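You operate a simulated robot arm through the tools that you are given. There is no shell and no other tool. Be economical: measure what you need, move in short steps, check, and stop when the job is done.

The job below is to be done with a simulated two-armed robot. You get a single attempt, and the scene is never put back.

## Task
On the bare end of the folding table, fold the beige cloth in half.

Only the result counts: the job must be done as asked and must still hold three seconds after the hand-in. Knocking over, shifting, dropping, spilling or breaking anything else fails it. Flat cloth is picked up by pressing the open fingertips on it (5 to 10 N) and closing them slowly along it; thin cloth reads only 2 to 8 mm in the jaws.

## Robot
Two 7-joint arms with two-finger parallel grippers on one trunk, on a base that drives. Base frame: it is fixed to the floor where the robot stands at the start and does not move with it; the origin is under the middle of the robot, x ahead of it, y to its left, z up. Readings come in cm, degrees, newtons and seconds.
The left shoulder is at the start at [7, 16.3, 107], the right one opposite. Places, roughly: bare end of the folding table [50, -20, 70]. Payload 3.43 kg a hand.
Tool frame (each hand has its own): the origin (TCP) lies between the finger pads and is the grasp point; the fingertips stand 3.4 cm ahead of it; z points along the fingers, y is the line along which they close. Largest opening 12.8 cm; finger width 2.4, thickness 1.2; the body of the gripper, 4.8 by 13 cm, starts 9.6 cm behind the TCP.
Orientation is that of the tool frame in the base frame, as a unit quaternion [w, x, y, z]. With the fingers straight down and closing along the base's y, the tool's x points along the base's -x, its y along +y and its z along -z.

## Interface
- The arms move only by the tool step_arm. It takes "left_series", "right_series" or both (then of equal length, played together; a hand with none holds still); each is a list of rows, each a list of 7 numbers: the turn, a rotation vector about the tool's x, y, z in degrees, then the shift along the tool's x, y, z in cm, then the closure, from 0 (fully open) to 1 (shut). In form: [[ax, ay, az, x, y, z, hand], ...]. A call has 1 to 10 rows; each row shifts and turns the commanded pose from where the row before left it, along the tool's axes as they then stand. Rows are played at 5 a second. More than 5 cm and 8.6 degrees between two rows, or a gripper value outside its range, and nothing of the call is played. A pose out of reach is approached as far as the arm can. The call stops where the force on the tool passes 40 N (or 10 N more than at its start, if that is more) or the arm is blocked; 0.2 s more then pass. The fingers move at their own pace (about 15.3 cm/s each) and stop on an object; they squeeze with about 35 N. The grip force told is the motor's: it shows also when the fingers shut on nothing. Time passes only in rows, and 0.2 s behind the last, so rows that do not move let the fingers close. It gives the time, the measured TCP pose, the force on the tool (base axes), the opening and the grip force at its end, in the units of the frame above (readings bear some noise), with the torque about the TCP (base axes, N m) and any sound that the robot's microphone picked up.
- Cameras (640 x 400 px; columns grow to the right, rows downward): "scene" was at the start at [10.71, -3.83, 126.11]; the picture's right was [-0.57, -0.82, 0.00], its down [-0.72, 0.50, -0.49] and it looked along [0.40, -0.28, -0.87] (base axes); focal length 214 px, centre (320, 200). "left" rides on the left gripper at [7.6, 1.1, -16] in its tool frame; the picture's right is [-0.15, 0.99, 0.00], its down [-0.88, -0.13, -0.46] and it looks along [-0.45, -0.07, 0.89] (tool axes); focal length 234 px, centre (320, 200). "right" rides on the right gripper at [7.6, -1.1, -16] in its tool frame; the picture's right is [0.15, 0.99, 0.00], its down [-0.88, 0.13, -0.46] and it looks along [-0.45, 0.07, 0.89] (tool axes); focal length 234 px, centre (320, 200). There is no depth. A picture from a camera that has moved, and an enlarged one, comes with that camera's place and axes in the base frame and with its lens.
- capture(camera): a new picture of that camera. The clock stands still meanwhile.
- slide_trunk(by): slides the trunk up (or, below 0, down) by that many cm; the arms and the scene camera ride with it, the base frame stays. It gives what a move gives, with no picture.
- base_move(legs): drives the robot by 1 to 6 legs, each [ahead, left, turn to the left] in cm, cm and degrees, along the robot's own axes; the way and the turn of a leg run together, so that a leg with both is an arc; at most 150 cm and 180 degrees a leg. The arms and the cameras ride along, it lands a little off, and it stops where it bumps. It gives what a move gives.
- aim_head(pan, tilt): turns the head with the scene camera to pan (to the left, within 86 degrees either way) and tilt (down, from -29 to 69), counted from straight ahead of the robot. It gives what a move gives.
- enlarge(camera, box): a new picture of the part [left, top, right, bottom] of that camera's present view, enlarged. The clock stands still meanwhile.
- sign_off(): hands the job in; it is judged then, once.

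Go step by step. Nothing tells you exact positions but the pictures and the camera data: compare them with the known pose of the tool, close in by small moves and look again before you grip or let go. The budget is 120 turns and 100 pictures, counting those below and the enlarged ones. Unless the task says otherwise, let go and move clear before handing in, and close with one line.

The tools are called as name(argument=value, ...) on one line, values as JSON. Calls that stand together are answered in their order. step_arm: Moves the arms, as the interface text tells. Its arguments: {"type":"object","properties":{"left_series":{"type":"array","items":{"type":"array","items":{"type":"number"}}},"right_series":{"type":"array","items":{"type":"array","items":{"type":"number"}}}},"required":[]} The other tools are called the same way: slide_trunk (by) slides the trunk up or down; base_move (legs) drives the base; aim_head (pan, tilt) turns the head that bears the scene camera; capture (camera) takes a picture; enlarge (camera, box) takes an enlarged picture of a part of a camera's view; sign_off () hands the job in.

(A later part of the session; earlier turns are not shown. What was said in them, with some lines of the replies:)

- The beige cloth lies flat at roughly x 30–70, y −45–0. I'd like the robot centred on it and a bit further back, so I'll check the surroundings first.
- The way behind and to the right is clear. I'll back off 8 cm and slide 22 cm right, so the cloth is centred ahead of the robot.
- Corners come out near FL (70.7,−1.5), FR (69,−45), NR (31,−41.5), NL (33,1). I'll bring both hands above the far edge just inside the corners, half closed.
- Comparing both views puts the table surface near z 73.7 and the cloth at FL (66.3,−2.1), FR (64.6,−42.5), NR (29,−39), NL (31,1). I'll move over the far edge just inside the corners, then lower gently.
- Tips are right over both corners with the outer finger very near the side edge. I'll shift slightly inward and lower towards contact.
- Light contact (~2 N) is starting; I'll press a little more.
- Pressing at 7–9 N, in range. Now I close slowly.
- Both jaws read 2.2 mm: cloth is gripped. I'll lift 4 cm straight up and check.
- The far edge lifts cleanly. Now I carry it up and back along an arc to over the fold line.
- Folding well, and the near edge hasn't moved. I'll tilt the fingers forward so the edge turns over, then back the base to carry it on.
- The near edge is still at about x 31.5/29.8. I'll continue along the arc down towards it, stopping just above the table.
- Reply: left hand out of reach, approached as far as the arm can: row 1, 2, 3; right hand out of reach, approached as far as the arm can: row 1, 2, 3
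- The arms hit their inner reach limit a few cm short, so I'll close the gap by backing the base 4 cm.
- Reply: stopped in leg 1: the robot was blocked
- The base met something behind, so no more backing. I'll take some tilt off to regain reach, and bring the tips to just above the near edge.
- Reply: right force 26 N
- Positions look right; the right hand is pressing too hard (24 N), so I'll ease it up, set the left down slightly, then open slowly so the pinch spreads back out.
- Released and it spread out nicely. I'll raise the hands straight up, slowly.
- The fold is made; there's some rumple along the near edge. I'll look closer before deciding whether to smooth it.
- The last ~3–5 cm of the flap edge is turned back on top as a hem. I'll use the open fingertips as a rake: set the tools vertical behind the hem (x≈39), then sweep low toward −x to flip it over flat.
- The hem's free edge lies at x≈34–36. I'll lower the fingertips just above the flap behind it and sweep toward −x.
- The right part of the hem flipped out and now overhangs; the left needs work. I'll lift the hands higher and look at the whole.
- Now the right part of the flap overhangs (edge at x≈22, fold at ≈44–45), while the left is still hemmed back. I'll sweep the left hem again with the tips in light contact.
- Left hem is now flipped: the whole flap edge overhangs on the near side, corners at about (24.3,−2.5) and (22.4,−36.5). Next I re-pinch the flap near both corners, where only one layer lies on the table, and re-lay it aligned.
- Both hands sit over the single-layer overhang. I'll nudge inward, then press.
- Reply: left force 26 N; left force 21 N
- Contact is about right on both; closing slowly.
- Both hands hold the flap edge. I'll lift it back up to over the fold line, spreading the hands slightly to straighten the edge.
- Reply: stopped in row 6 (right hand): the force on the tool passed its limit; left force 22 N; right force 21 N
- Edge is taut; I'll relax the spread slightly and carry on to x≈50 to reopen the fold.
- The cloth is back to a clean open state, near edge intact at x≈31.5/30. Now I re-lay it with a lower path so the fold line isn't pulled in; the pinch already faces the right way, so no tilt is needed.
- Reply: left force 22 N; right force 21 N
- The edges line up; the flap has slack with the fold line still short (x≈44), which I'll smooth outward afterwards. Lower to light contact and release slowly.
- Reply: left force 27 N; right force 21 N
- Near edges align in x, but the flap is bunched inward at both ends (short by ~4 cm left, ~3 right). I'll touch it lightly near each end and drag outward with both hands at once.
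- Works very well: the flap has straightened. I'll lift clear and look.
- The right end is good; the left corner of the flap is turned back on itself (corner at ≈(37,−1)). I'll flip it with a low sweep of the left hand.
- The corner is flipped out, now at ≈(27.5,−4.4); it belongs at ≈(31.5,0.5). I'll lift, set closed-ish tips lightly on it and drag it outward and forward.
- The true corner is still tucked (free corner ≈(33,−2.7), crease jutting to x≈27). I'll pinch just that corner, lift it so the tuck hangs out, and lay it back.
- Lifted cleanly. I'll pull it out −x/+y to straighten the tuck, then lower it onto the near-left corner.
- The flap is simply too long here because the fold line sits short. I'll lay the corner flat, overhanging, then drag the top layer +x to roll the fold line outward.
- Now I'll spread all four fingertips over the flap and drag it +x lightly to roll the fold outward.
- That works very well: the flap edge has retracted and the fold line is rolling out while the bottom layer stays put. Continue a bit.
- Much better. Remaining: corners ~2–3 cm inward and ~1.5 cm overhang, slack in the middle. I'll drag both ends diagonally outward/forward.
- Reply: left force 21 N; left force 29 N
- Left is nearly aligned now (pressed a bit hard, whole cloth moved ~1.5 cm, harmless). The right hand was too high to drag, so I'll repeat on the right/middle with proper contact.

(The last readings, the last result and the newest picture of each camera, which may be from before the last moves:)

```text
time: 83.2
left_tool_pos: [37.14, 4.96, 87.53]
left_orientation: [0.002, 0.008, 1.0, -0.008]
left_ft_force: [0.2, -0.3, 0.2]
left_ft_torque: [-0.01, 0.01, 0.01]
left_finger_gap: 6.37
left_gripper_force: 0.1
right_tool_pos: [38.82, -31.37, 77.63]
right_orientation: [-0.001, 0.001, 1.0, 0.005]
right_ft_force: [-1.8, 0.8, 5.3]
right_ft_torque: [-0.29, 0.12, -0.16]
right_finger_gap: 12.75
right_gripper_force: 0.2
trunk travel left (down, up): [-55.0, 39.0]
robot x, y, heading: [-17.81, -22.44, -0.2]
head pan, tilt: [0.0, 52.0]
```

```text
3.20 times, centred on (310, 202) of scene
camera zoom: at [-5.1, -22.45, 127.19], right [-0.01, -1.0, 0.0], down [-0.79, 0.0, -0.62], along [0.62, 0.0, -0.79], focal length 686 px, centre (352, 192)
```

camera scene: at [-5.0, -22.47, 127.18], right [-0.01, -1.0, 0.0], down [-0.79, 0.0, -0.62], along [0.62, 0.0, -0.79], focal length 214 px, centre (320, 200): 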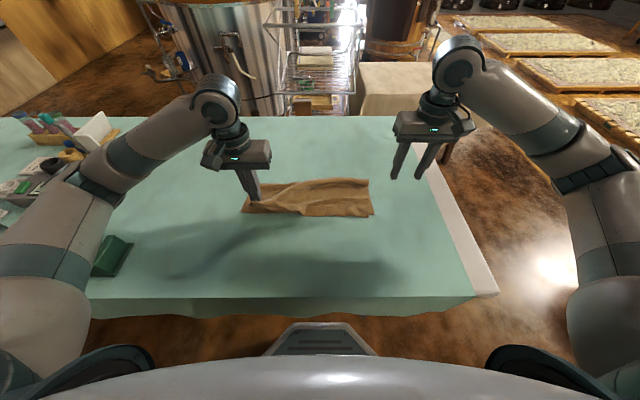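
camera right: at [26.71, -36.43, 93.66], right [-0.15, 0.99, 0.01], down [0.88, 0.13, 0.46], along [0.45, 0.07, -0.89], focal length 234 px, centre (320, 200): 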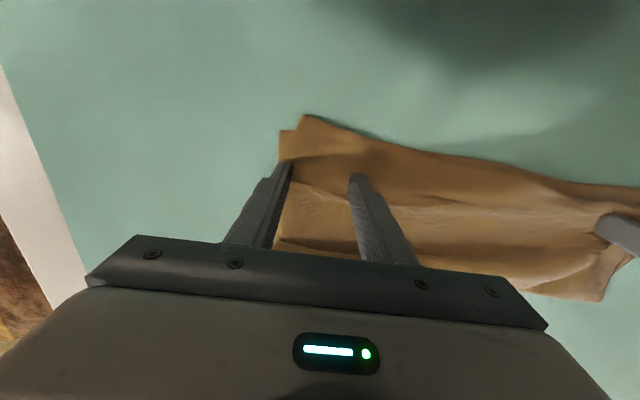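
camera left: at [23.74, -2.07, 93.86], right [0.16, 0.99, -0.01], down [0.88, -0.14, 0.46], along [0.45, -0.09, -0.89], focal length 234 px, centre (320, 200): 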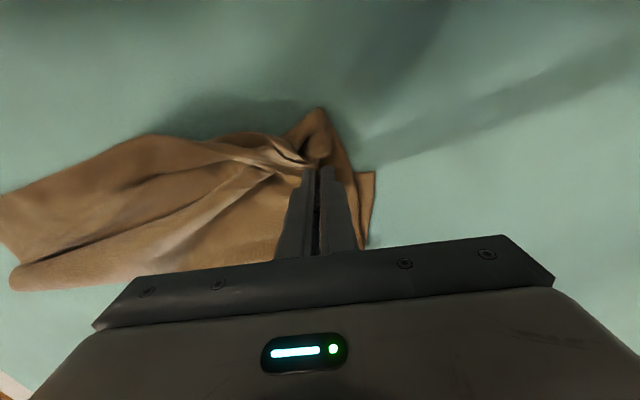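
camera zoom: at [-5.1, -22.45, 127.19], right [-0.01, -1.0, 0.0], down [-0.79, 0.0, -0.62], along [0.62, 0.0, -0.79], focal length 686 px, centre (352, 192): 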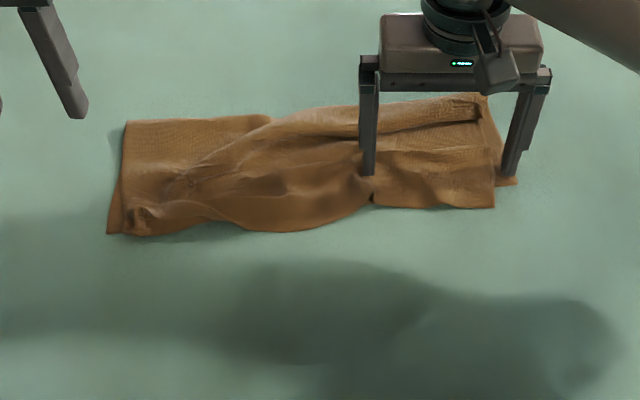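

Middle is aligned now. The right finger caught the bottom layer too; I'll redo the right end with fingers inside the flap only.

step_arm(right_series=[[0, 0, 0, 0, 0, -2, 0.3], [0, 0, 0, 0, 0, -1.5, 0.6], [0, 0, 0, 0.6, 0.5, 0, 0.6], [0, 0, 0, 0, 0, 1.5, 0.6], [0, 0, 0, 0, 0, 1.8, 0.6], [0, 0, 0, 0, 0, 0.1, 0.6], [0, 0, 0, 0, 0, 0, 0.6]])

capture(camera="right")

```text
time: 84.8
left_tool_pos: [37.31, 4.92, 87.54]
left_orientation: [0.001, 0.007, 1.0, -0.007]
left_ft_force: [-0.4, -0.1, 0.5]
left_ft_torque: [0.02, 0.01, -0.05]
left_finger_gap: 6.39
left_gripper_force: 0.1
right_tool_pos: [38.4, -30.72, 77.62]
right_orientation: [0.0, 0.001, 1.0, 0.005]
right_ft_force: [0.0, 0.1, 0.3]
right_ft_torque: [-0.01, -0.02, -0.01]
right_finger_gap: 5.13
right_gripper_force: 0.0
trunk travel left (down, up): [-55.0, 39.0]
robot x, y, heading: [-17.82, -21.96, -0.4]
head pan, tilt: [0.0, 52.0]
```

```text
12 pictures are left
camera right: at [30.73, -31.96, 93.69], right [-0.14, 0.99, 0.01], down [0.88, 0.13, 0.46], along [0.45, 0.07, -0.89], focal length 234 px, centre (320, 200)
```

right: 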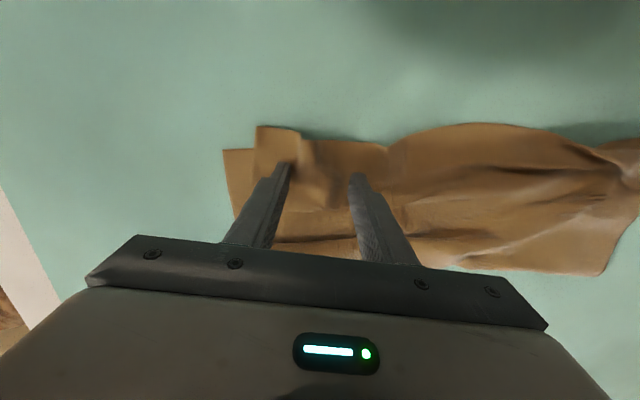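

step_arm(right_series=[[0, 0, 0, -0.4, -0.55, 0.07, 0.6], [0, 0, 0, -0.4, -0.55, 0, 0.6], [0, 0, 0, -0.4, -0.55, 0, 0.6], [0, 0, 0, -0.4, -0.55, 0, 0.6], [0, 0, 0, -0.4, -0.55, 0, 0.6], [0, 0, 0, 0, 0, -2, 0.6], [0, 0, 0, 0, 0, -4, 0.6], [0, 0, 0, 0, -2, -4, 0.6], [0, 0, 0, 0, -4, 0, 0.6], [0, 0, 0, 0, -4, 0, 0.6]])

enlarge(camera="scene", box=[210, 140, 410, 265])

```text
time: 87.0
left_tool_pos: [37.14, 4.85, 87.59]
left_orientation: [0.001, 0.007, 1.0, -0.007]
left_ft_force: [-0.6, 0.0, -0.4]
left_ft_torque: [-0.01, -0.06, 0.03]
left_finger_gap: 6.36
left_gripper_force: 0.0
right_tool_pos: [40.16, -43.67, 87.7]
right_orientation: [0.0, 0.0, 1.0, 0.004]
right_ft_force: [-0.4, 0.7, -0.4]
right_ft_torque: [0.03, 0.0, 0.03]
right_finger_gap: 5.11
right_gripper_force: 0.0
trunk travel left (down, up): [-55.0, 39.0]
robot x, y, heading: [-17.74, -22.09, -0.4]
head pan, tilt: [0.0, 52.0]
```

```text
3.20 times, centred on (310, 202) of scene
camera zoom: at [-5.07, -22.56, 127.19], right [-0.01, -1.0, 0.0], down [-0.79, 0.0, -0.62], along [0.62, 0.0, -0.79], focal length 686 px, centre (352, 192)
```

zoom: 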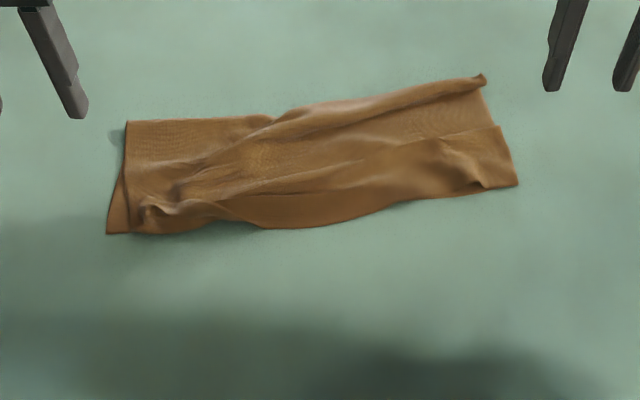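

The right corner is now aligned. I'll check the left end closely.

enlarge(camera="scene", box=[235, 170, 315, 220])

enlarge(camera="left", box=[80, 60, 340, 222])

```text
8.00 times, centred on (275, 195) of scene
camera zoom: at [-5.07, -22.56, 127.19], right [-0.01, -1.0, 0.0], down [-0.79, 0.0, -0.62], along [0.62, 0.0, -0.79], focal length 1716 px, centre (680, 240)
```

zoom: 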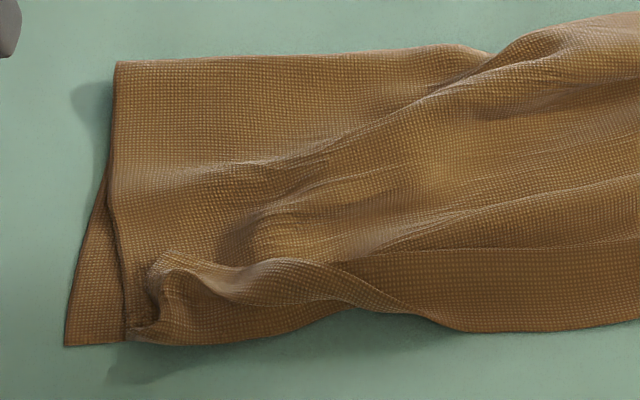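

```text
2.46 times, centred on (210, 141) of left
camera zoom: at [29.53, 6.26, 103.4], right [0.16, 0.99, -0.01], down [0.88, -0.14, 0.46], along [0.45, -0.09, -0.89], focal length 576 px, centre (591, 345)
```

zoom: 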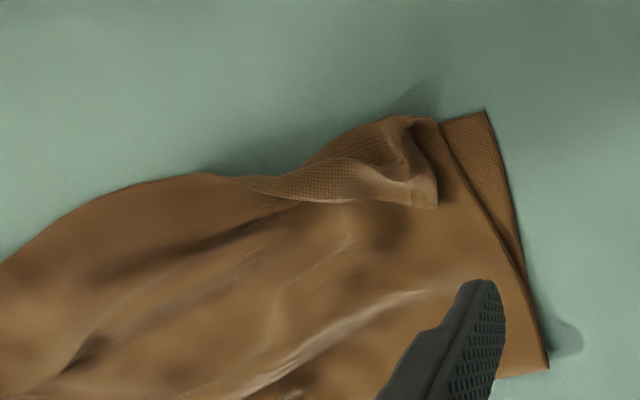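

Only a small hem (~3 cm) remains turned back at the left corner. I'll flip it with a short sweep, then drag it forward into alignment.

step_arm(left_series=[[0, 0, 0, -0.3, -3.88, 1.87, 0.6], [0, 0, 0, -0.3, -3.88, 1.87, 0.6], [0, 0, 0, -0.3, -3.88, 1.87, 0.6], [0, 0, 0, 0, 0, 2, 0.6], [0, 0, 0, 0, 0, 2, 0.6], [0, 0, 0, 0.8, 0, 0.1, 0.6], [0, 0, 0, 1, 0, 0.1, 0.6], [0, 0, 0, 1.3, 0, 0, 0.6], [0, 0, 0, 1.5, 0, 0, 0.6], [0, 0, 0, 1.5, 0, 0, 0.6]])

step_arm(left_series=[[0, 0, 0, 1.5, 0, 0, 0.6], [0, 0, 0, 1.5, 0, 0, 0.6], [0, 0, 0, 1, 0, -0.3, 0.6]])

capture(camera="left")

```text
time: 89.2
left_tool_pos: [31.85, -6.72, 77.58]
left_orientation: [0.001, 0.007, 1.0, -0.007]
left_ft_force: [4.7, 0.2, 7.9]
left_ft_torque: [0.04, -0.14, -0.03]
left_finger_gap: 5.11
left_gripper_force: 0.1
right_tool_pos: [40.1, -43.58, 87.74]
right_orientation: [0.0, 0.001, 1.0, 0.005]
right_ft_force: [0.5, 0.1, -1.1]
right_ft_torque: [0.01, 0.0, 0.02]
right_finger_gap: 5.11
right_gripper_force: 0.0
trunk travel left (down, up): [-55.0, 39.0]
robot x, y, heading: [-17.71, -22.53, 0.1]
head pan, tilt: [0.0, 52.0]
```

```text
time: 90.0
left_tool_pos: [27.94, -6.58, 77.91]
left_orientation: [0.0, 0.008, 1.0, -0.007]
left_ft_force: [0.6, -0.1, 0.4]
left_ft_torque: [-0.02, -0.04, 0.0]
left_finger_gap: 5.11
left_gripper_force: 0.1
right_tool_pos: [40.07, -43.62, 87.83]
right_orientation: [-0.001, 0.001, 1.0, 0.004]
right_ft_force: [0.7, -0.3, 0.5]
right_ft_torque: [-0.03, 0.03, 0.02]
right_finger_gap: 5.1
right_gripper_force: 0.0
trunk travel left (down, up): [-55.0, 39.0]
robot x, y, heading: [-18.2, -22.04, -0.5]
head pan, tilt: [0.0, 52.0]
```

```text
8 pictures are left
camera left: at [20.31, -5.16, 93.85], right [0.16, 0.99, -0.01], down [0.88, -0.14, 0.46], along [0.45, -0.09, -0.89], focal length 234 px, centre (320, 200)
```

left: 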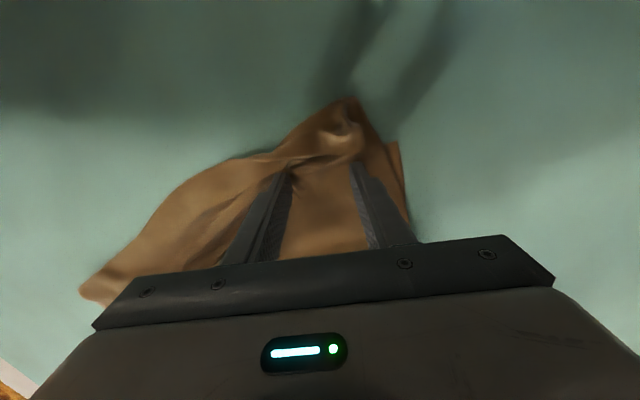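

step_arm(left_series=[[0, 0, 0, 0, 0.8, -0.1, 0.7], [0, 0, 0, 1, 0.3, 0, 0.7], [0, 0, 0, 1, 0, 0, 0.7], [0, 0, 0, 1, 0, 0, 0.7], [0, 0, 0, 1, 0, 0, 0.7], [0, 0, 0, 1, 0, 0, 0.7], [0, 0, 0, 0, 0, -3, 0.7], [0, 0, 0, 0, 0, -4, 0.7], [0, 0, 0, 0, 3, -3, 0.7], [0, 0, 0, 0, 4, 0, 0.7]])

enlarge(camera="scene", box=[210, 140, 410, 265])

```text
time: 92.2
left_tool_pos: [23.27, 1.68, 87.87]
left_orientation: [0.001, 0.008, 1.0, -0.008]
left_ft_force: [0.5, -1.1, -0.4]
left_ft_torque: [-0.01, -0.01, 0.01]
left_finger_gap: 3.85
left_gripper_force: 0.1
right_tool_pos: [40.05, -43.61, 87.8]
right_orientation: [0.001, 0.001, 1.0, 0.004]
right_ft_force: [-0.2, 0.9, -0.1]
right_ft_torque: [-0.02, 0.05, 0.0]
right_finger_gap: 5.11
right_gripper_force: 0.1
trunk travel left (down, up): [-55.0, 39.0]
robot x, y, heading: [-17.72, -22.5, -0.3]
head pan, tilt: [0.0, 52.0]
```

```text
3.20 times, centred on (310, 202) of scene
camera zoom: at [-5.09, -22.35, 127.19], right [-0.01, -1.0, 0.0], down [-0.79, 0.0, -0.62], along [0.62, 0.0, -0.79], focal length 686 px, centre (352, 192)
```

zoom: 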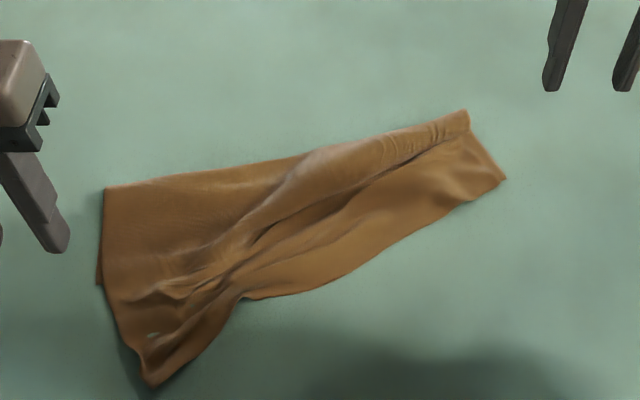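

Corner is fully out; the flap overhangs on the left again, as expected. Now I drag the flap with both hands lightly along the cloth's own axis to roll the fold out and align the edges.

step_arm(left_series=[[0, 0, 0, -0.9, -3.57, 2, 0.3], [0, 0, 0, -0.9, -3.57, 2, 0.3], [0, 0, 0, -0.9, -3.57, 2, 0.3], [0, 0, 0, 0, 0, 1.9, 0.3], [0, 0, 0, 0, 0, 1.8, 0.3], [0, 0, 0, 0, 0, 0.35, 0.3], [0, 0, 0, 0, 0, 0, 0.3]], right_series=[[0, 0, 0, 1.13, 3.58, 1.5, 0.3], [0, 0, 0, 1.13, 3.58, 1.5, 0.3], [0, 0, 0, 1.13, 3.58, 1.5, 0.3], [0, 0, 0, 1.13, 3.58, 1.5, 0.3], [0, 0, 0, 0, 0, 2, 0.3], [0, 0, 0, 0, 0, 2, 0.3], [0, 0, 0, 0, 0, 0, 0.3]])

step_arm(left_series=[[0, 0, 0, -1, 0.3, 0, 0.3], [0, 0, 0, -1, 0.3, 0, 0.3], [0, 0, 0, -1, 0.3, 0, 0.3], [0, 0, 0, -1, 0.3, 0, 0.3], [0, 0, 0, -1, 0.3, 0, 0.3], [0, 0, 0, -1, 0.3, 0, 0.3], [0, 0, 0, -1, 0.3, 0, 0.3], [0, 0, 0, -1, 0.3, 0, 0.3]], right_series=[[0, 0, 0, -0.7, 0.2, 0, 0.3], [0, 0, 0, -0.7, 0.2, 0, 0.3], [0, 0, 0, -0.7, 0.2, 0, 0.3], [0, 0, 0, -0.7, 0.2, 0, 0.3], [0, 0, 0, -0.7, 0.2, 0, 0.3], [0, 0, 0, -0.7, 0.2, 0, 0.3], [0, 0, 0, -0.7, 0.2, 0, 0.3], [0, 0, 0, -0.7, 0.2, 0, 0.3]])

enlarge(camera="scene", box=[210, 140, 410, 265])

```text
time: 93.8
left_tool_pos: [25.48, -9.02, 77.93]
left_orientation: [0.002, 0.007, 1.0, -0.008]
left_ft_force: [0.2, -0.1, 0.0]
left_ft_torque: [-0.04, -0.02, 0.01]
left_finger_gap: 8.97
left_gripper_force: 0.1
right_tool_pos: [35.61, -28.91, 77.68]
right_orientation: [0.003, 0.0, 1.0, 0.005]
right_ft_force: [1.3, 2.4, 22.9]
right_ft_torque: [-0.98, -0.19, 0.07]
right_finger_gap: 8.77
right_gripper_force: 0.2
trunk travel left (down, up): [-55.0, 39.0]
robot x, y, heading: [-17.77, -22.16, -0.4]
head pan, tilt: [0.0, 52.0]
```

```text
time: 95.6
left_tool_pos: [33.66, -6.91, 78.03]
left_orientation: [0.0, 0.007, 1.0, -0.007]
left_ft_force: [-0.5, 0.8, 0.2]
left_ft_torque: [-0.02, 0.03, 0.0]
left_finger_gap: 8.95
left_gripper_force: 0.1
right_tool_pos: [41.46, -27.51, 77.82]
right_orientation: [0.0, 0.001, 1.0, 0.005]
right_ft_force: [-0.4, -0.8, 1.6]
right_ft_torque: [-0.08, 0.03, -0.07]
right_finger_gap: 8.97
right_gripper_force: 0.3
trunk travel left (down, up): [-55.0, 39.0]
robot x, y, heading: [-17.79, -22.5, -0.1]
head pan, tilt: [0.0, 52.0]
```

```text
3.20 times, centred on (310, 202) of scene
camera zoom: at [-5.04, -22.46, 127.18], right [-0.01, -1.0, 0.0], down [-0.79, 0.0, -0.62], along [0.62, 0.0, -0.79], focal length 686 px, centre (352, 192)
```

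zoom: 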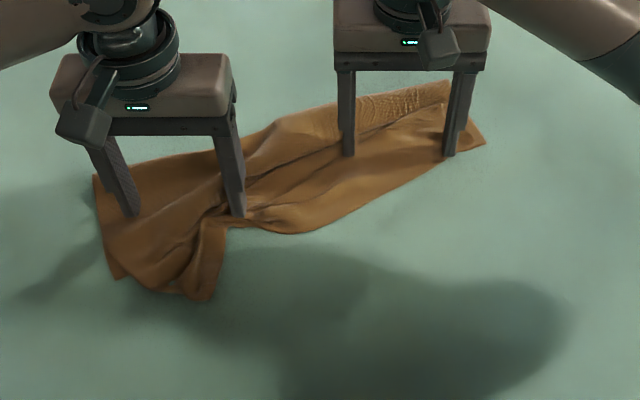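

The left finger pass moved the corner sideways; it sits at ≈(24.7,−9.6) and should be near (27,−1). I'll drag just that corner outward lightly.

step_arm(left_series=[[0, 0, 0, 0, 0, -3, 0.65], [0, 0, 0, 3, -1, 0, 0.65], [0, 0, 0, 3, -1.5, 0, 0.65], [0, 0, 0, 0, 0, 2.5, 0.65], [0, 0, 0, 0, 0, 0.7, 0.65], [0, 0, 0, 0, 0, 0, 0.65]], right_series=[[0, 0, 0, 0, 0, -3, 0.65], [0, 0, 0, 0, 0, -3, 0.65], [0, 0, 0, 0, -3, -3, 0.65], [0, 0, 0, 0, -4, 0, 0.65], [0, 0, 0, 0, -4, 0, 0.65], [0, 0, 0, 0, -4, 0, 0.65]])

step_arm(left_series=[[0, 0, 0, -0.1, 1, 0.03, 0.65], [0, 0, 0, -0.2, 1, 0, 0.65], [0, 0, 0, -0.3, 1, 0, 0.65], [0, 0, 0, -0.3, 1, 0, 0.65], [0, 0, 0, -0.3, 1, 0, 0.65], [0, 0, 0, -0.3, 1, 0, 0.65], [0, 0, 0, -0.3, 1, 0, 0.65]])

enlarge(camera="scene", box=[210, 140, 410, 265])

```text
time: 97.0
left_tool_pos: [27.44, -9.24, 78.06]
left_orientation: [0.001, 0.006, 1.0, -0.005]
left_ft_force: [-0.1, -0.1, -0.6]
left_ft_torque: [0.03, -0.01, -0.02]
left_finger_gap: 4.47
left_gripper_force: 0.1
right_tool_pos: [41.3, -42.72, 86.43]
right_orientation: [0.0, -0.001, 1.0, 0.004]
right_ft_force: [-0.1, 0.0, 0.9]
right_ft_torque: [0.02, -0.01, 0.0]
right_finger_gap: 4.49
right_gripper_force: 0.1
trunk travel left (down, up): [-55.0, 39.0]
robot x, y, heading: [-17.65, -22.43, -0.4]
head pan, tilt: [0.0, 52.0]
```

```text
time: 98.6
left_tool_pos: [29.38, -2.36, 77.64]
left_orientation: [0.002, 0.008, 1.0, -0.007]
left_ft_force: [-0.3, -3.0, 6.8]
left_ft_torque: [0.05, 0.04, 0.03]
left_finger_gap: 4.34
left_gripper_force: 0.1
right_tool_pos: [41.37, -42.66, 86.58]
right_orientation: [0.0, 0.001, 1.0, 0.004]
right_ft_force: [-0.1, 0.2, 0.0]
right_ft_torque: [0.02, 0.03, 0.03]
right_finger_gap: 4.47
right_gripper_force: 0.0
trunk travel left (down, up): [-55.0, 39.0]
robot x, y, heading: [-17.91, -22.74, -0.4]
head pan, tilt: [0.0, 52.0]
```

```text
3.20 times, centred on (310, 202) of scene
camera zoom: at [-5.1, -22.52, 127.2], right [-0.01, -1.0, 0.0], down [-0.79, 0.0, -0.62], along [0.62, 0.0, -0.79], focal length 686 px, centre (352, 192)
```

zoom: 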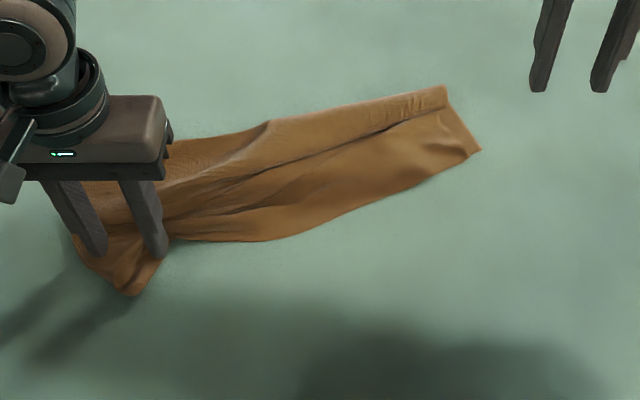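

step_arm(left_series=[[0, 0, 0, -0.8, 0.5, 0, 0.65], [0, 0, 0, -0.8, 0.5, 0, 0.65], [0, 0, 0, -0.8, 0.5, 0, 0.65], [0, 0, 0, -0.8, 0.5, 0, 0.65], [0, 0, 0, 0, 0, -2, 0.65], [0, 0, 0, 0, 0, -4, 0.65], [0, 0, 0, 0, 4, -2, 0.65], [0, 0, 0, 0, 4, 0, 0.65]])

enlarge(camera="scene", box=[210, 140, 410, 265])

```text
time: 100.4
left_tool_pos: [32.94, 7.88, 85.57]
left_orientation: [0.001, 0.009, 1.0, -0.008]
left_ft_force: [0.2, 0.5, 0.3]
left_ft_torque: [-0.05, 0.0, 0.0]
left_finger_gap: 4.49
left_gripper_force: 0.1
right_tool_pos: [41.48, -42.5, 86.41]
right_orientation: [0.0, 0.001, 1.0, 0.005]
right_ft_force: [-0.8, -0.3, 0.1]
right_ft_torque: [0.02, 0.03, 0.02]
right_finger_gap: 4.49
right_gripper_force: 0.1
trunk travel left (down, up): [-55.0, 39.0]
robot x, y, heading: [-17.71, -22.22, -0.3]
head pan, tilt: [0.0, 52.0]
```

```text
3.20 times, centred on (310, 202) of scene
camera zoom: at [-5.05, -22.42, 127.18], right [-0.01, -1.0, 0.0], down [-0.79, 0.0, -0.62], along [0.62, 0.0, -0.79], focal length 686 px, centre (352, 192)
```

zoom: 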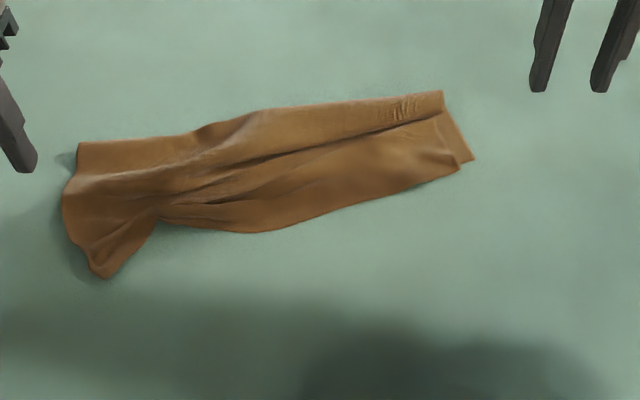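

Left end is about right depth now (~17 cm), but the right half is still gathered in ridges (~11 cm). I'll anchor the middle of the near side with the left hand and drag the right fold region outward.

step_arm(left_series=[[0, 0, 0, -0.62, -3.78, 0.5, 0.1], [0, 0, 0, -0.62, -3.78, 0.5, 0.1], [0, 0, 0, -0.62, -3.78, 0.5, 0.1], [0, 0, 0, -0.62, -3.78, 0.5, 0.1], [0, 0, 0, -0.62, -3.78, 0.5, 0.1], [0, 0, 0, 0, 0, 4, 0.1], [0, 0, 0, 0, 0, 1.3, 0.1], [0, 0, 0, 0, 0, 0.15, 0.1], [0, 0, 0, 0, 0, 0, 0.1]], right_series=[[0, 0, 0, -1, 3.6, 0.6, 0], [0, 0, 0, -1, 3.6, 0.6, 0], [0, 0, 0, -1, 3.6, 0.6, 0], [0, 0, 0, -1, 3.6, 0.6, 0], [0, 0, 0, -1, 3.6, 0.6, 0], [0, 0, 0, 0, 0, 4, 0], [0, 0, 0, 0, 0, 1.6, 0], [0, 0, 0, 0, 0, 0.1, 0], [0, 0, 0, 0, 0, 0, 0]])

```text
time: 102.4
left_tool_pos: [35.59, -11.23, 77.66]
left_orientation: [0.002, 0.008, 1.0, -0.007]
left_ft_force: [1.5, -2.1, 8.7]
left_ft_torque: [0.53, -0.06, -0.1]
left_finger_gap: 11.42
left_gripper_force: 0.0
right_tool_pos: [46.37, -24.45, 77.98]
right_orientation: [0.0, 0.001, 1.0, 0.004]
right_ft_force: [0.7, 0.4, 1.4]
right_ft_torque: [-0.05, 0.01, 0.0]
right_finger_gap: 12.76
right_gripper_force: 0.0
trunk travel left (down, up): [-55.0, 39.0]
robot x, y, heading: [-18.11, -22.16, -0.3]
head pan, tilt: [0.0, 52.0]
```

step_arm(left_series=[[0, 0, 0, 0, 0, 0, 0.1], [0, 0, 0, 0, 0, 0, 0.1], [0, 0, 0, 0, 0, 0, 0.1], [0, 0, 0, 0, 0, 0, 0.1], [0, 0, 0, 0, 0, 0, 0.1], [0, 0, 0, 0, 0, 0, 0.1], [0, 0, 0, 0, 0, 0, 0.1]], right_series=[[0, 0, 0, 0, 0, 0.2, 0], [0, 0, 0, -0.8, 0, 0, 0], [0, 0, 0, -0.8, 0, 0, 0], [0, 0, 0, -0.8, 0, 0, 0], [0, 0, 0, -0.8, 0, 0, 0], [0, 0, 0, -0.8, 0, 0, 0], [0, 0, 0, -0.8, 0, 0, 0]])

enlarge(camera="scene", box=[210, 140, 410, 265])

```text
time: 104.0
left_tool_pos: [35.65, -11.27, 77.72]
left_orientation: [0.001, 0.007, 1.0, -0.007]
left_ft_force: [4.3, -2.9, 15.6]
left_ft_torque: [0.88, -0.15, -0.31]
left_finger_gap: 11.37
left_gripper_force: 0.1
right_tool_pos: [51.07, -24.5, 77.89]
right_orientation: [0.001, 0.002, 1.0, 0.004]
right_ft_force: [0.2, 0.2, -0.4]
right_ft_torque: [-0.05, 0.0, -0.02]
right_finger_gap: 12.83
right_gripper_force: 0.0
trunk travel left (down, up): [-55.0, 39.0]
robot x, y, heading: [-17.8, -22.32, -0.4]
head pan, tilt: [0.0, 52.0]
```

```text
3.20 times, centred on (310, 202) of scene
camera zoom: at [-5.11, -22.54, 127.19], right [-0.01, -1.0, 0.0], down [-0.79, 0.0, -0.62], along [0.62, 0.0, -0.79], focal length 686 px, centre (352, 192)
```

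zoom: 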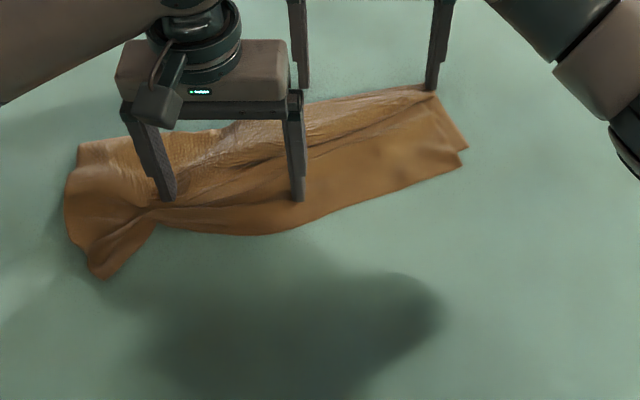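

The fold moved out somewhat before the tips slipped off. Once more, slightly firmer.

step_arm(right_series=[[0, 0, 0, 0, 0, -2.5, 0], [0, 0, 0, 3.5, -0.8, 0, 0], [0, 0, 0, 0, 0, 2.3, 0], [0, 0, 0, 0, 0, 0.3, 0], [0, 0, 0, 0, 0, 0, 0]])

```text
time: 105.2
left_tool_pos: [35.54, -11.3, 77.81]
left_orientation: [0.001, 0.008, 1.0, -0.007]
left_ft_force: [3.6, -2.3, 16.9]
left_ft_torque: [1.03, -0.08, -0.21]
left_finger_gap: 11.38
left_gripper_force: 0.0
right_tool_pos: [47.69, -25.33, 77.66]
right_orientation: [0.0, 0.001, 1.0, 0.005]
right_ft_force: [-0.2, 0.2, 0.9]
right_ft_torque: [0.0, 0.0, 0.01]
right_finger_gap: 12.8
right_gripper_force: 0.1
trunk travel left (down, up): [-55.0, 39.0]
robot x, y, heading: [-17.49, -22.35, -0.5]
head pan, tilt: [0.0, 52.0]
```

step_arm(left_series=[[0, 0, 0, 0, 0, 0, 0.1], [0, 0, 0, 0, 0, 0, 0.1], [0, 0, 0, 0, 0, 0, 0.1], [0, 0, 0, 0, 0, 0, 0.1], [0, 0, 0, 0, 0, 0, 0.1], [0, 0, 0, 0, 0, 0, 0.1], [0, 0, 0, 0, 0, 0, 0.1], [0, 0, 0, 0, 0, 0, 0.1]], right_series=[[0, 0, 0, 0, 0, 0.15, 0], [0, 0, 0, -0.8, -0.1, 0.05, 0], [0, 0, 0, -0.8, -0.1, 0, 0], [0, 0, 0, -0.8, -0.1, 0, 0], [0, 0, 0, -0.8, -0.1, 0, 0], [0, 0, 0, -0.8, -0.1, 0, 0], [0, 0, 0, -0.8, -0.1, 0, 0], [0, 0, 0, -0.8, -0.1, 0, 0]])

step_arm(left_series=[[0, 0, 0, 0, 0, -2, 0.1], [0, 0, 0, 0, 0, -4, 0.1], [0, 0, 0, 0, 0, -4, 0.1], [0, 0, 0, 0, 4, -1, 0.1], [0, 0, 0, 0, 4, 0, 0.1], [0, 0, 0, 0, 4, 0, 0.1], [0, 0, 0, 0, 4, 0, 0.1]], right_series=[[0, 0, 0, 0, 0, -2, 0.1], [0, 0, 0, 0, 0, -4, 0.1], [0, 0, 0, 0, 0, -4, 0.1], [0, 0, 0, 0, -4, -1, 0.1], [0, 0, 0, 0, -4, 0, 0.1], [0, 0, 0, 0, -4, 0, 0.1], [0, 0, 0, 0, -4, 0, 0.1]])

enlarge(camera="scene", box=[210, 140, 410, 265])

```text
time: 107.0
left_tool_pos: [35.46, -11.26, 77.7]
left_orientation: [0.002, 0.007, 1.0, -0.007]
left_ft_force: [3.3, -2.5, 9.7]
left_ft_torque: [0.49, -0.13, -0.27]
left_finger_gap: 11.36
left_gripper_force: 0.1
right_tool_pos: [53.09, -25.99, 77.67]
right_orientation: [0.002, 0.001, 1.0, 0.004]
right_ft_force: [-5.0, 2.5, 8.5]
right_ft_torque: [-0.5, 0.31, -0.39]
right_finger_gap: 12.7
right_gripper_force: 0.0
trunk travel left (down, up): [-55.0, 39.0]
robot x, y, heading: [-17.8, -22.27, -0.4]
head pan, tilt: [0.0, 52.0]
```

```text
time: 108.6
left_tool_pos: [35.95, 4.89, 88.67]
left_orientation: [0.001, 0.008, 1.0, -0.007]
left_ft_force: [-0.2, -0.8, -0.3]
left_ft_torque: [-0.01, -0.05, -0.02]
left_finger_gap: 11.52
left_gripper_force: 0.1
right_tool_pos: [52.95, -42.02, 88.44]
right_orientation: [0.001, 0.001, 1.0, 0.004]
right_ft_force: [0.6, 0.2, 0.5]
right_ft_torque: [0.02, -0.01, 0.01]
right_finger_gap: 11.51
right_gripper_force: 0.1
trunk travel left (down, up): [-55.0, 39.0]
robot x, y, heading: [-17.93, -22.55, -0.1]
head pan, tilt: [0.0, 52.0]
```

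```text
3.20 times, centred on (310, 202) of scene
camera zoom: at [-5.11, -22.48, 127.19], right [-0.01, -1.0, 0.0], down [-0.79, 0.0, -0.62], along [0.62, 0.0, -0.79], focal length 686 px, centre (352, 192)
```

zoom: 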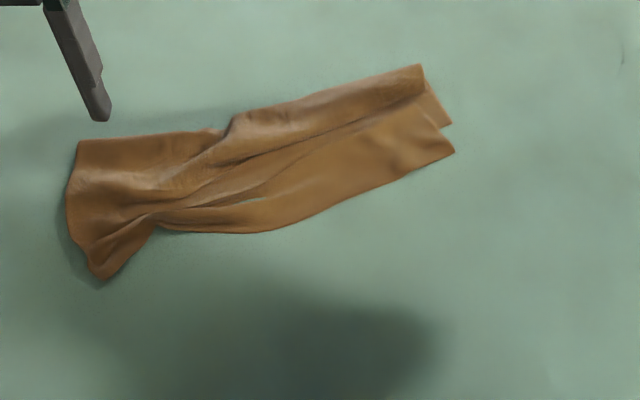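

The flap edge now overhangs evenly by ~3 cm on both ends. A last light drag of only the flap on both ends should align the edges.

step_arm(left_series=[[0, 0, 0, 1.1, -1.52, 1.34, 0.7], [0, 0, 0, 1.1, -1.52, 1.34, 0.7], [0, 0, 0, 1.1, -1.52, 1.34, 0.7], [0, 0, 0, 1.1, -1.52, 1.34, 0.7], [0, 0, 0, 1.1, -1.52, 1.34, 0.7], [0, 0, 0, 0, 0, 3, 0.7], [0, 0, 0, 0, 0, 1.2, 0.7], [0, 0, 0, 0, 0, 0, 0.7]], right_series=[[0, 0, 0, 1.6, 3, 1.28, 0.5], [0, 0, 0, 1.6, 3, 1.28, 0.5], [0, 0, 0, 1.6, 3, 1.28, 0.5], [0, 0, 0, 1.6, 3, 1.28, 0.5], [0, 0, 0, 1.6, 3, 1.28, 0.5], [0, 0, 0, 0, 0, 3, 0.5], [0, 0, 0, 0, 0, 1.2, 0.5], [0, 0, 0, 0, 0, 0, 0.5]])

step_arm(left_series=[[0, 0, 0, -0.7, 0.2, 0, 0.7], [0, 0, 0, -0.7, 0.2, 0, 0.7], [0, 0, 0, -0.7, 0.2, 0, 0.7], [0, 0, 0, -0.7, 0.2, 0, 0.7], [0, 0, 0, -0.7, 0.2, 0, 0.7]], right_series=[[0, 0, 0, -0.8, 0.25, 0, 0.5], [0, 0, 0, -0.8, 0.25, 0, 0.5], [0, 0, 0, -0.8, 0.25, 0, 0.5], [0, 0, 0, -0.8, 0.25, 0, 0.5], [0, 0, 0, -0.8, 0.25, 0, 0.5]])

step_arm(left_series=[[0, 0, 0, 0, 0, -2, 0.7], [0, 0, 0, 0, 0, -4, 0.7], [0, 0, 0, 0, 0, -4, 0.7], [0, 0, 0, 0, 4, -1, 0.7], [0, 0, 0, 0, 4, 0, 0.7], [0, 0, 0, 0, 4, 0, 0.7]], right_series=[[0, 0, 0, 0, 0, -2, 0.5], [0, 0, 0, 0, 0, -4, 0.5], [0, 0, 0, 0, 0, -4, 0.5], [0, 0, 0, 0, -4, -1, 0.5], [0, 0, 0, 0, -4, 0, 0.5], [0, 0, 0, 0, -4, 0, 0.5]])

enlarge(camera="scene", box=[210, 140, 410, 265])

```text
time: 110.4
left_tool_pos: [30.27, -2.66, 77.82]
left_orientation: [0.001, 0.008, 1.0, -0.007]
left_ft_force: [-0.2, -0.3, -0.1]
left_ft_torque: [0.0, -0.03, 0.0]
left_finger_gap: 3.81
left_gripper_force: 0.0
right_tool_pos: [45.02, -27.11, 77.9]
right_orientation: [0.0, 0.0, 1.0, 0.004]
right_ft_force: [-0.3, -0.8, 0.1]
right_ft_torque: [0.0, -0.01, 0.01]
right_finger_gap: 6.4
right_gripper_force: 0.0
trunk travel left (down, up): [-55.0, 39.0]
robot x, y, heading: [-17.88, -22.33, -0.5]
head pan, tilt: [0.0, 52.0]
```

```text
time: 111.6
left_tool_pos: [33.75, -1.83, 77.88]
left_orientation: [0.0, 0.007, 1.0, -0.007]
left_ft_force: [-0.3, -0.1, 1.0]
left_ft_torque: [-0.04, 0.01, 0.02]
left_finger_gap: 3.85
left_gripper_force: 0.1
right_tool_pos: [49.17, -25.84, 77.98]
right_orientation: [0.0, 0.0, 1.0, 0.004]
right_ft_force: [-0.1, -0.8, 0.7]
right_ft_torque: [0.01, -0.03, 0.0]
right_finger_gap: 6.44
right_gripper_force: 0.1
trunk travel left (down, up): [-55.0, 39.0]
robot x, y, heading: [-17.86, -22.4, -0.4]
head pan, tilt: [0.0, 52.0]
```

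```text
time: 113.0
left_tool_pos: [33.69, 10.31, 88.47]
left_orientation: [0.002, 0.008, 1.0, -0.007]
left_ft_force: [-1.0, -0.7, 0.3]
left_ft_torque: [-0.04, -0.04, -0.01]
left_finger_gap: 3.84
left_gripper_force: 0.1
right_tool_pos: [49.13, -38.0, 88.97]
right_orientation: [0.0, 0.0, 1.0, 0.005]
right_ft_force: [0.6, 0.2, 0.2]
right_ft_torque: [-0.02, 0.01, 0.01]
right_finger_gap: 6.4
right_gripper_force: 0.1
trunk travel left (down, up): [-55.0, 39.0]
robot x, y, heading: [-17.63, -22.36, -0.2]
head pan, tilt: [0.0, 52.0]
```

```text
3.20 times, centred on (310, 202) of scene
camera zoom: at [-5.15, -22.52, 127.2], right [-0.01, -1.0, 0.0], down [-0.79, 0.0, -0.62], along [0.62, 0.0, -0.79], focal length 686 px, centre (352, 192)
```

zoom: 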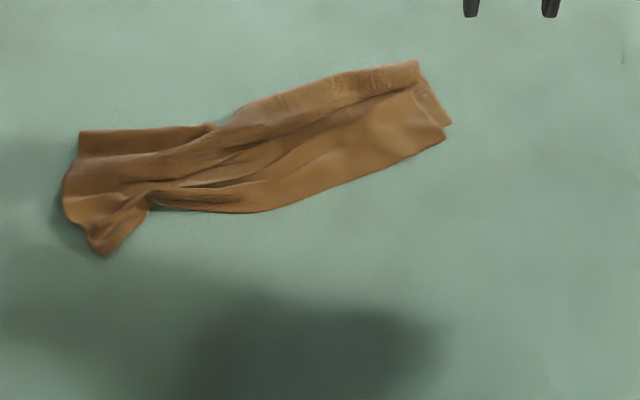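

Edges now nearly coincide at both ends; only the middle bulges over by ~2–3 cm. One last light drag there.

step_arm(left_series=[[0, 0, 0, -0.4, -3.88, 0.92, 0], [0, 0, 0, -0.4, -3.88, 0.92, 0], [0, 0, 0, -0.4, -3.88, 0.92, 0], [0, 0, 0, -0.4, -3.88, 0.92, 0], [0, 0, 0, -0.4, -3.88, 0.92, 0], [0, 0, 0, -0.4, -3.88, 0.92, 0], [0, 0, 0, 0, 0, 3.8, 0], [0, 0, 0, 0, 0, 1.3, 0], [0, 0, 0, 0, 0, 0, 0]])

step_arm(left_series=[[0, 0, 0, -0.8, 0.2, 0, 0], [0, 0, 0, -0.8, 0.2, 0, 0], [0, 0, 0, -0.8, 0.2, 0, 0], [0, 0, 0, -0.8, 0.2, 0, 0], [0, 0, 0, -0.8, 0.2, 0, 0], [0, 0, 0, 0, 0, -2, 0], [0, 0, 0, 0, 0, -4, 0], [0, 0, 0, 0, 4, -3, 0], [0, 0, 0, 0, 4.5, 0, 0], [0, 0, 0, 0, 4.5, 0, 0]])

step_arm(left_series=[[0, 0, 0, 0, 4.5, 0, 0], [0, 0, 0, 0, 4.5, 0, 0]])

enlarge(camera="scene", box=[210, 140, 410, 265])

```text
time: 115.0
left_tool_pos: [35.83, -13.4, 78.37]
left_orientation: [0.001, 0.007, 1.0, -0.007]
left_ft_force: [-0.8, 0.4, 3.1]
left_ft_torque: [0.14, 0.04, 0.01]
left_finger_gap: 12.78
left_gripper_force: 0.1
right_tool_pos: [49.22, -37.78, 88.79]
right_orientation: [-0.001, 0.002, 1.0, 0.005]
right_ft_force: [-0.3, 0.7, -0.2]
right_ft_torque: [0.0, 0.02, 0.0]
right_finger_gap: 6.42
right_gripper_force: 0.1
trunk travel left (down, up): [-55.0, 39.0]
robot x, y, heading: [-17.78, -22.33, -0.5]
head pan, tilt: [0.0, 52.0]
```

```text
time: 117.2
left_tool_pos: [40.13, 0.98, 87.21]
left_orientation: [0.001, 0.008, 1.0, -0.008]
left_ft_force: [0.0, 0.1, 0.6]
left_ft_torque: [-0.02, -0.02, 0.03]
left_finger_gap: 12.81
left_gripper_force: 0.1
right_tool_pos: [49.2, -37.86, 88.92]
right_orientation: [0.001, 0.001, 1.0, 0.004]
right_ft_force: [-1.0, 0.1, 0.3]
right_ft_torque: [-0.03, -0.01, 0.0]
right_finger_gap: 6.38
right_gripper_force: 0.0
trunk travel left (down, up): [-55.0, 39.0]
robot x, y, heading: [-17.79, -21.89, -0.3]
head pan, tilt: [0.0, 52.0]
```

```text
time: 117.8
left_tool_pos: [40.56, 9.96, 86.83]
left_orientation: [0.0, 0.008, 1.0, -0.008]
left_ft_force: [0.5, -0.4, -0.3]
left_ft_torque: [-0.02, 0.03, 0.03]
left_finger_gap: 12.79
left_gripper_force: 0.0
right_tool_pos: [49.09, -37.82, 88.88]
right_orientation: [0.001, 0.001, 1.0, 0.004]
right_ft_force: [0.4, 0.1, -0.2]
right_ft_torque: [0.02, -0.04, 0.01]
right_finger_gap: 6.4
right_gripper_force: 0.0
trunk travel left (down, up): [-55.0, 39.0]
robot x, y, heading: [-17.81, -22.25, -0.3]
head pan, tilt: [0.0, 52.0]
```

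```text
3.20 times, centred on (310, 202) of scene
camera zoom: at [-5.03, -22.43, 127.18], right [-0.01, -1.0, 0.0], down [-0.79, 0.0, -0.62], along [0.62, 0.0, -0.79], focal length 686 px, centre (352, 192)
```

zoom: 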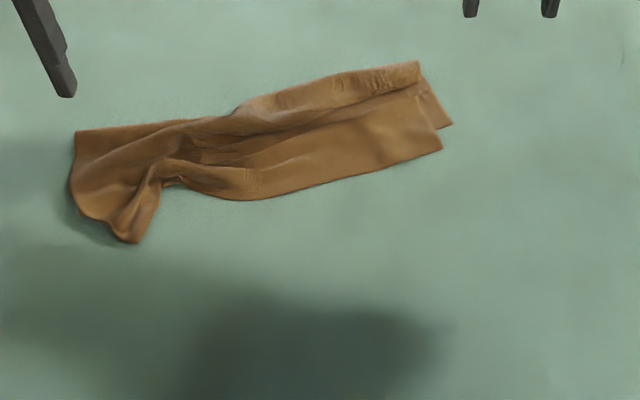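

The cloth lies doubled over with its edges roughly together, but it is rumpled and uneven. Both hands are clear of it and I have almost no pictures left, so I'll hand in here.

sign_off()

```text
The job is handed in.
```

I handed in the beige cloth folded over once on the bare end of the table, but it isn't a neat half: it's wrinkled and turned at an angle, the edges are about 2–3 cm off at the corners, and the base bumped something unseen behind it while backing up.
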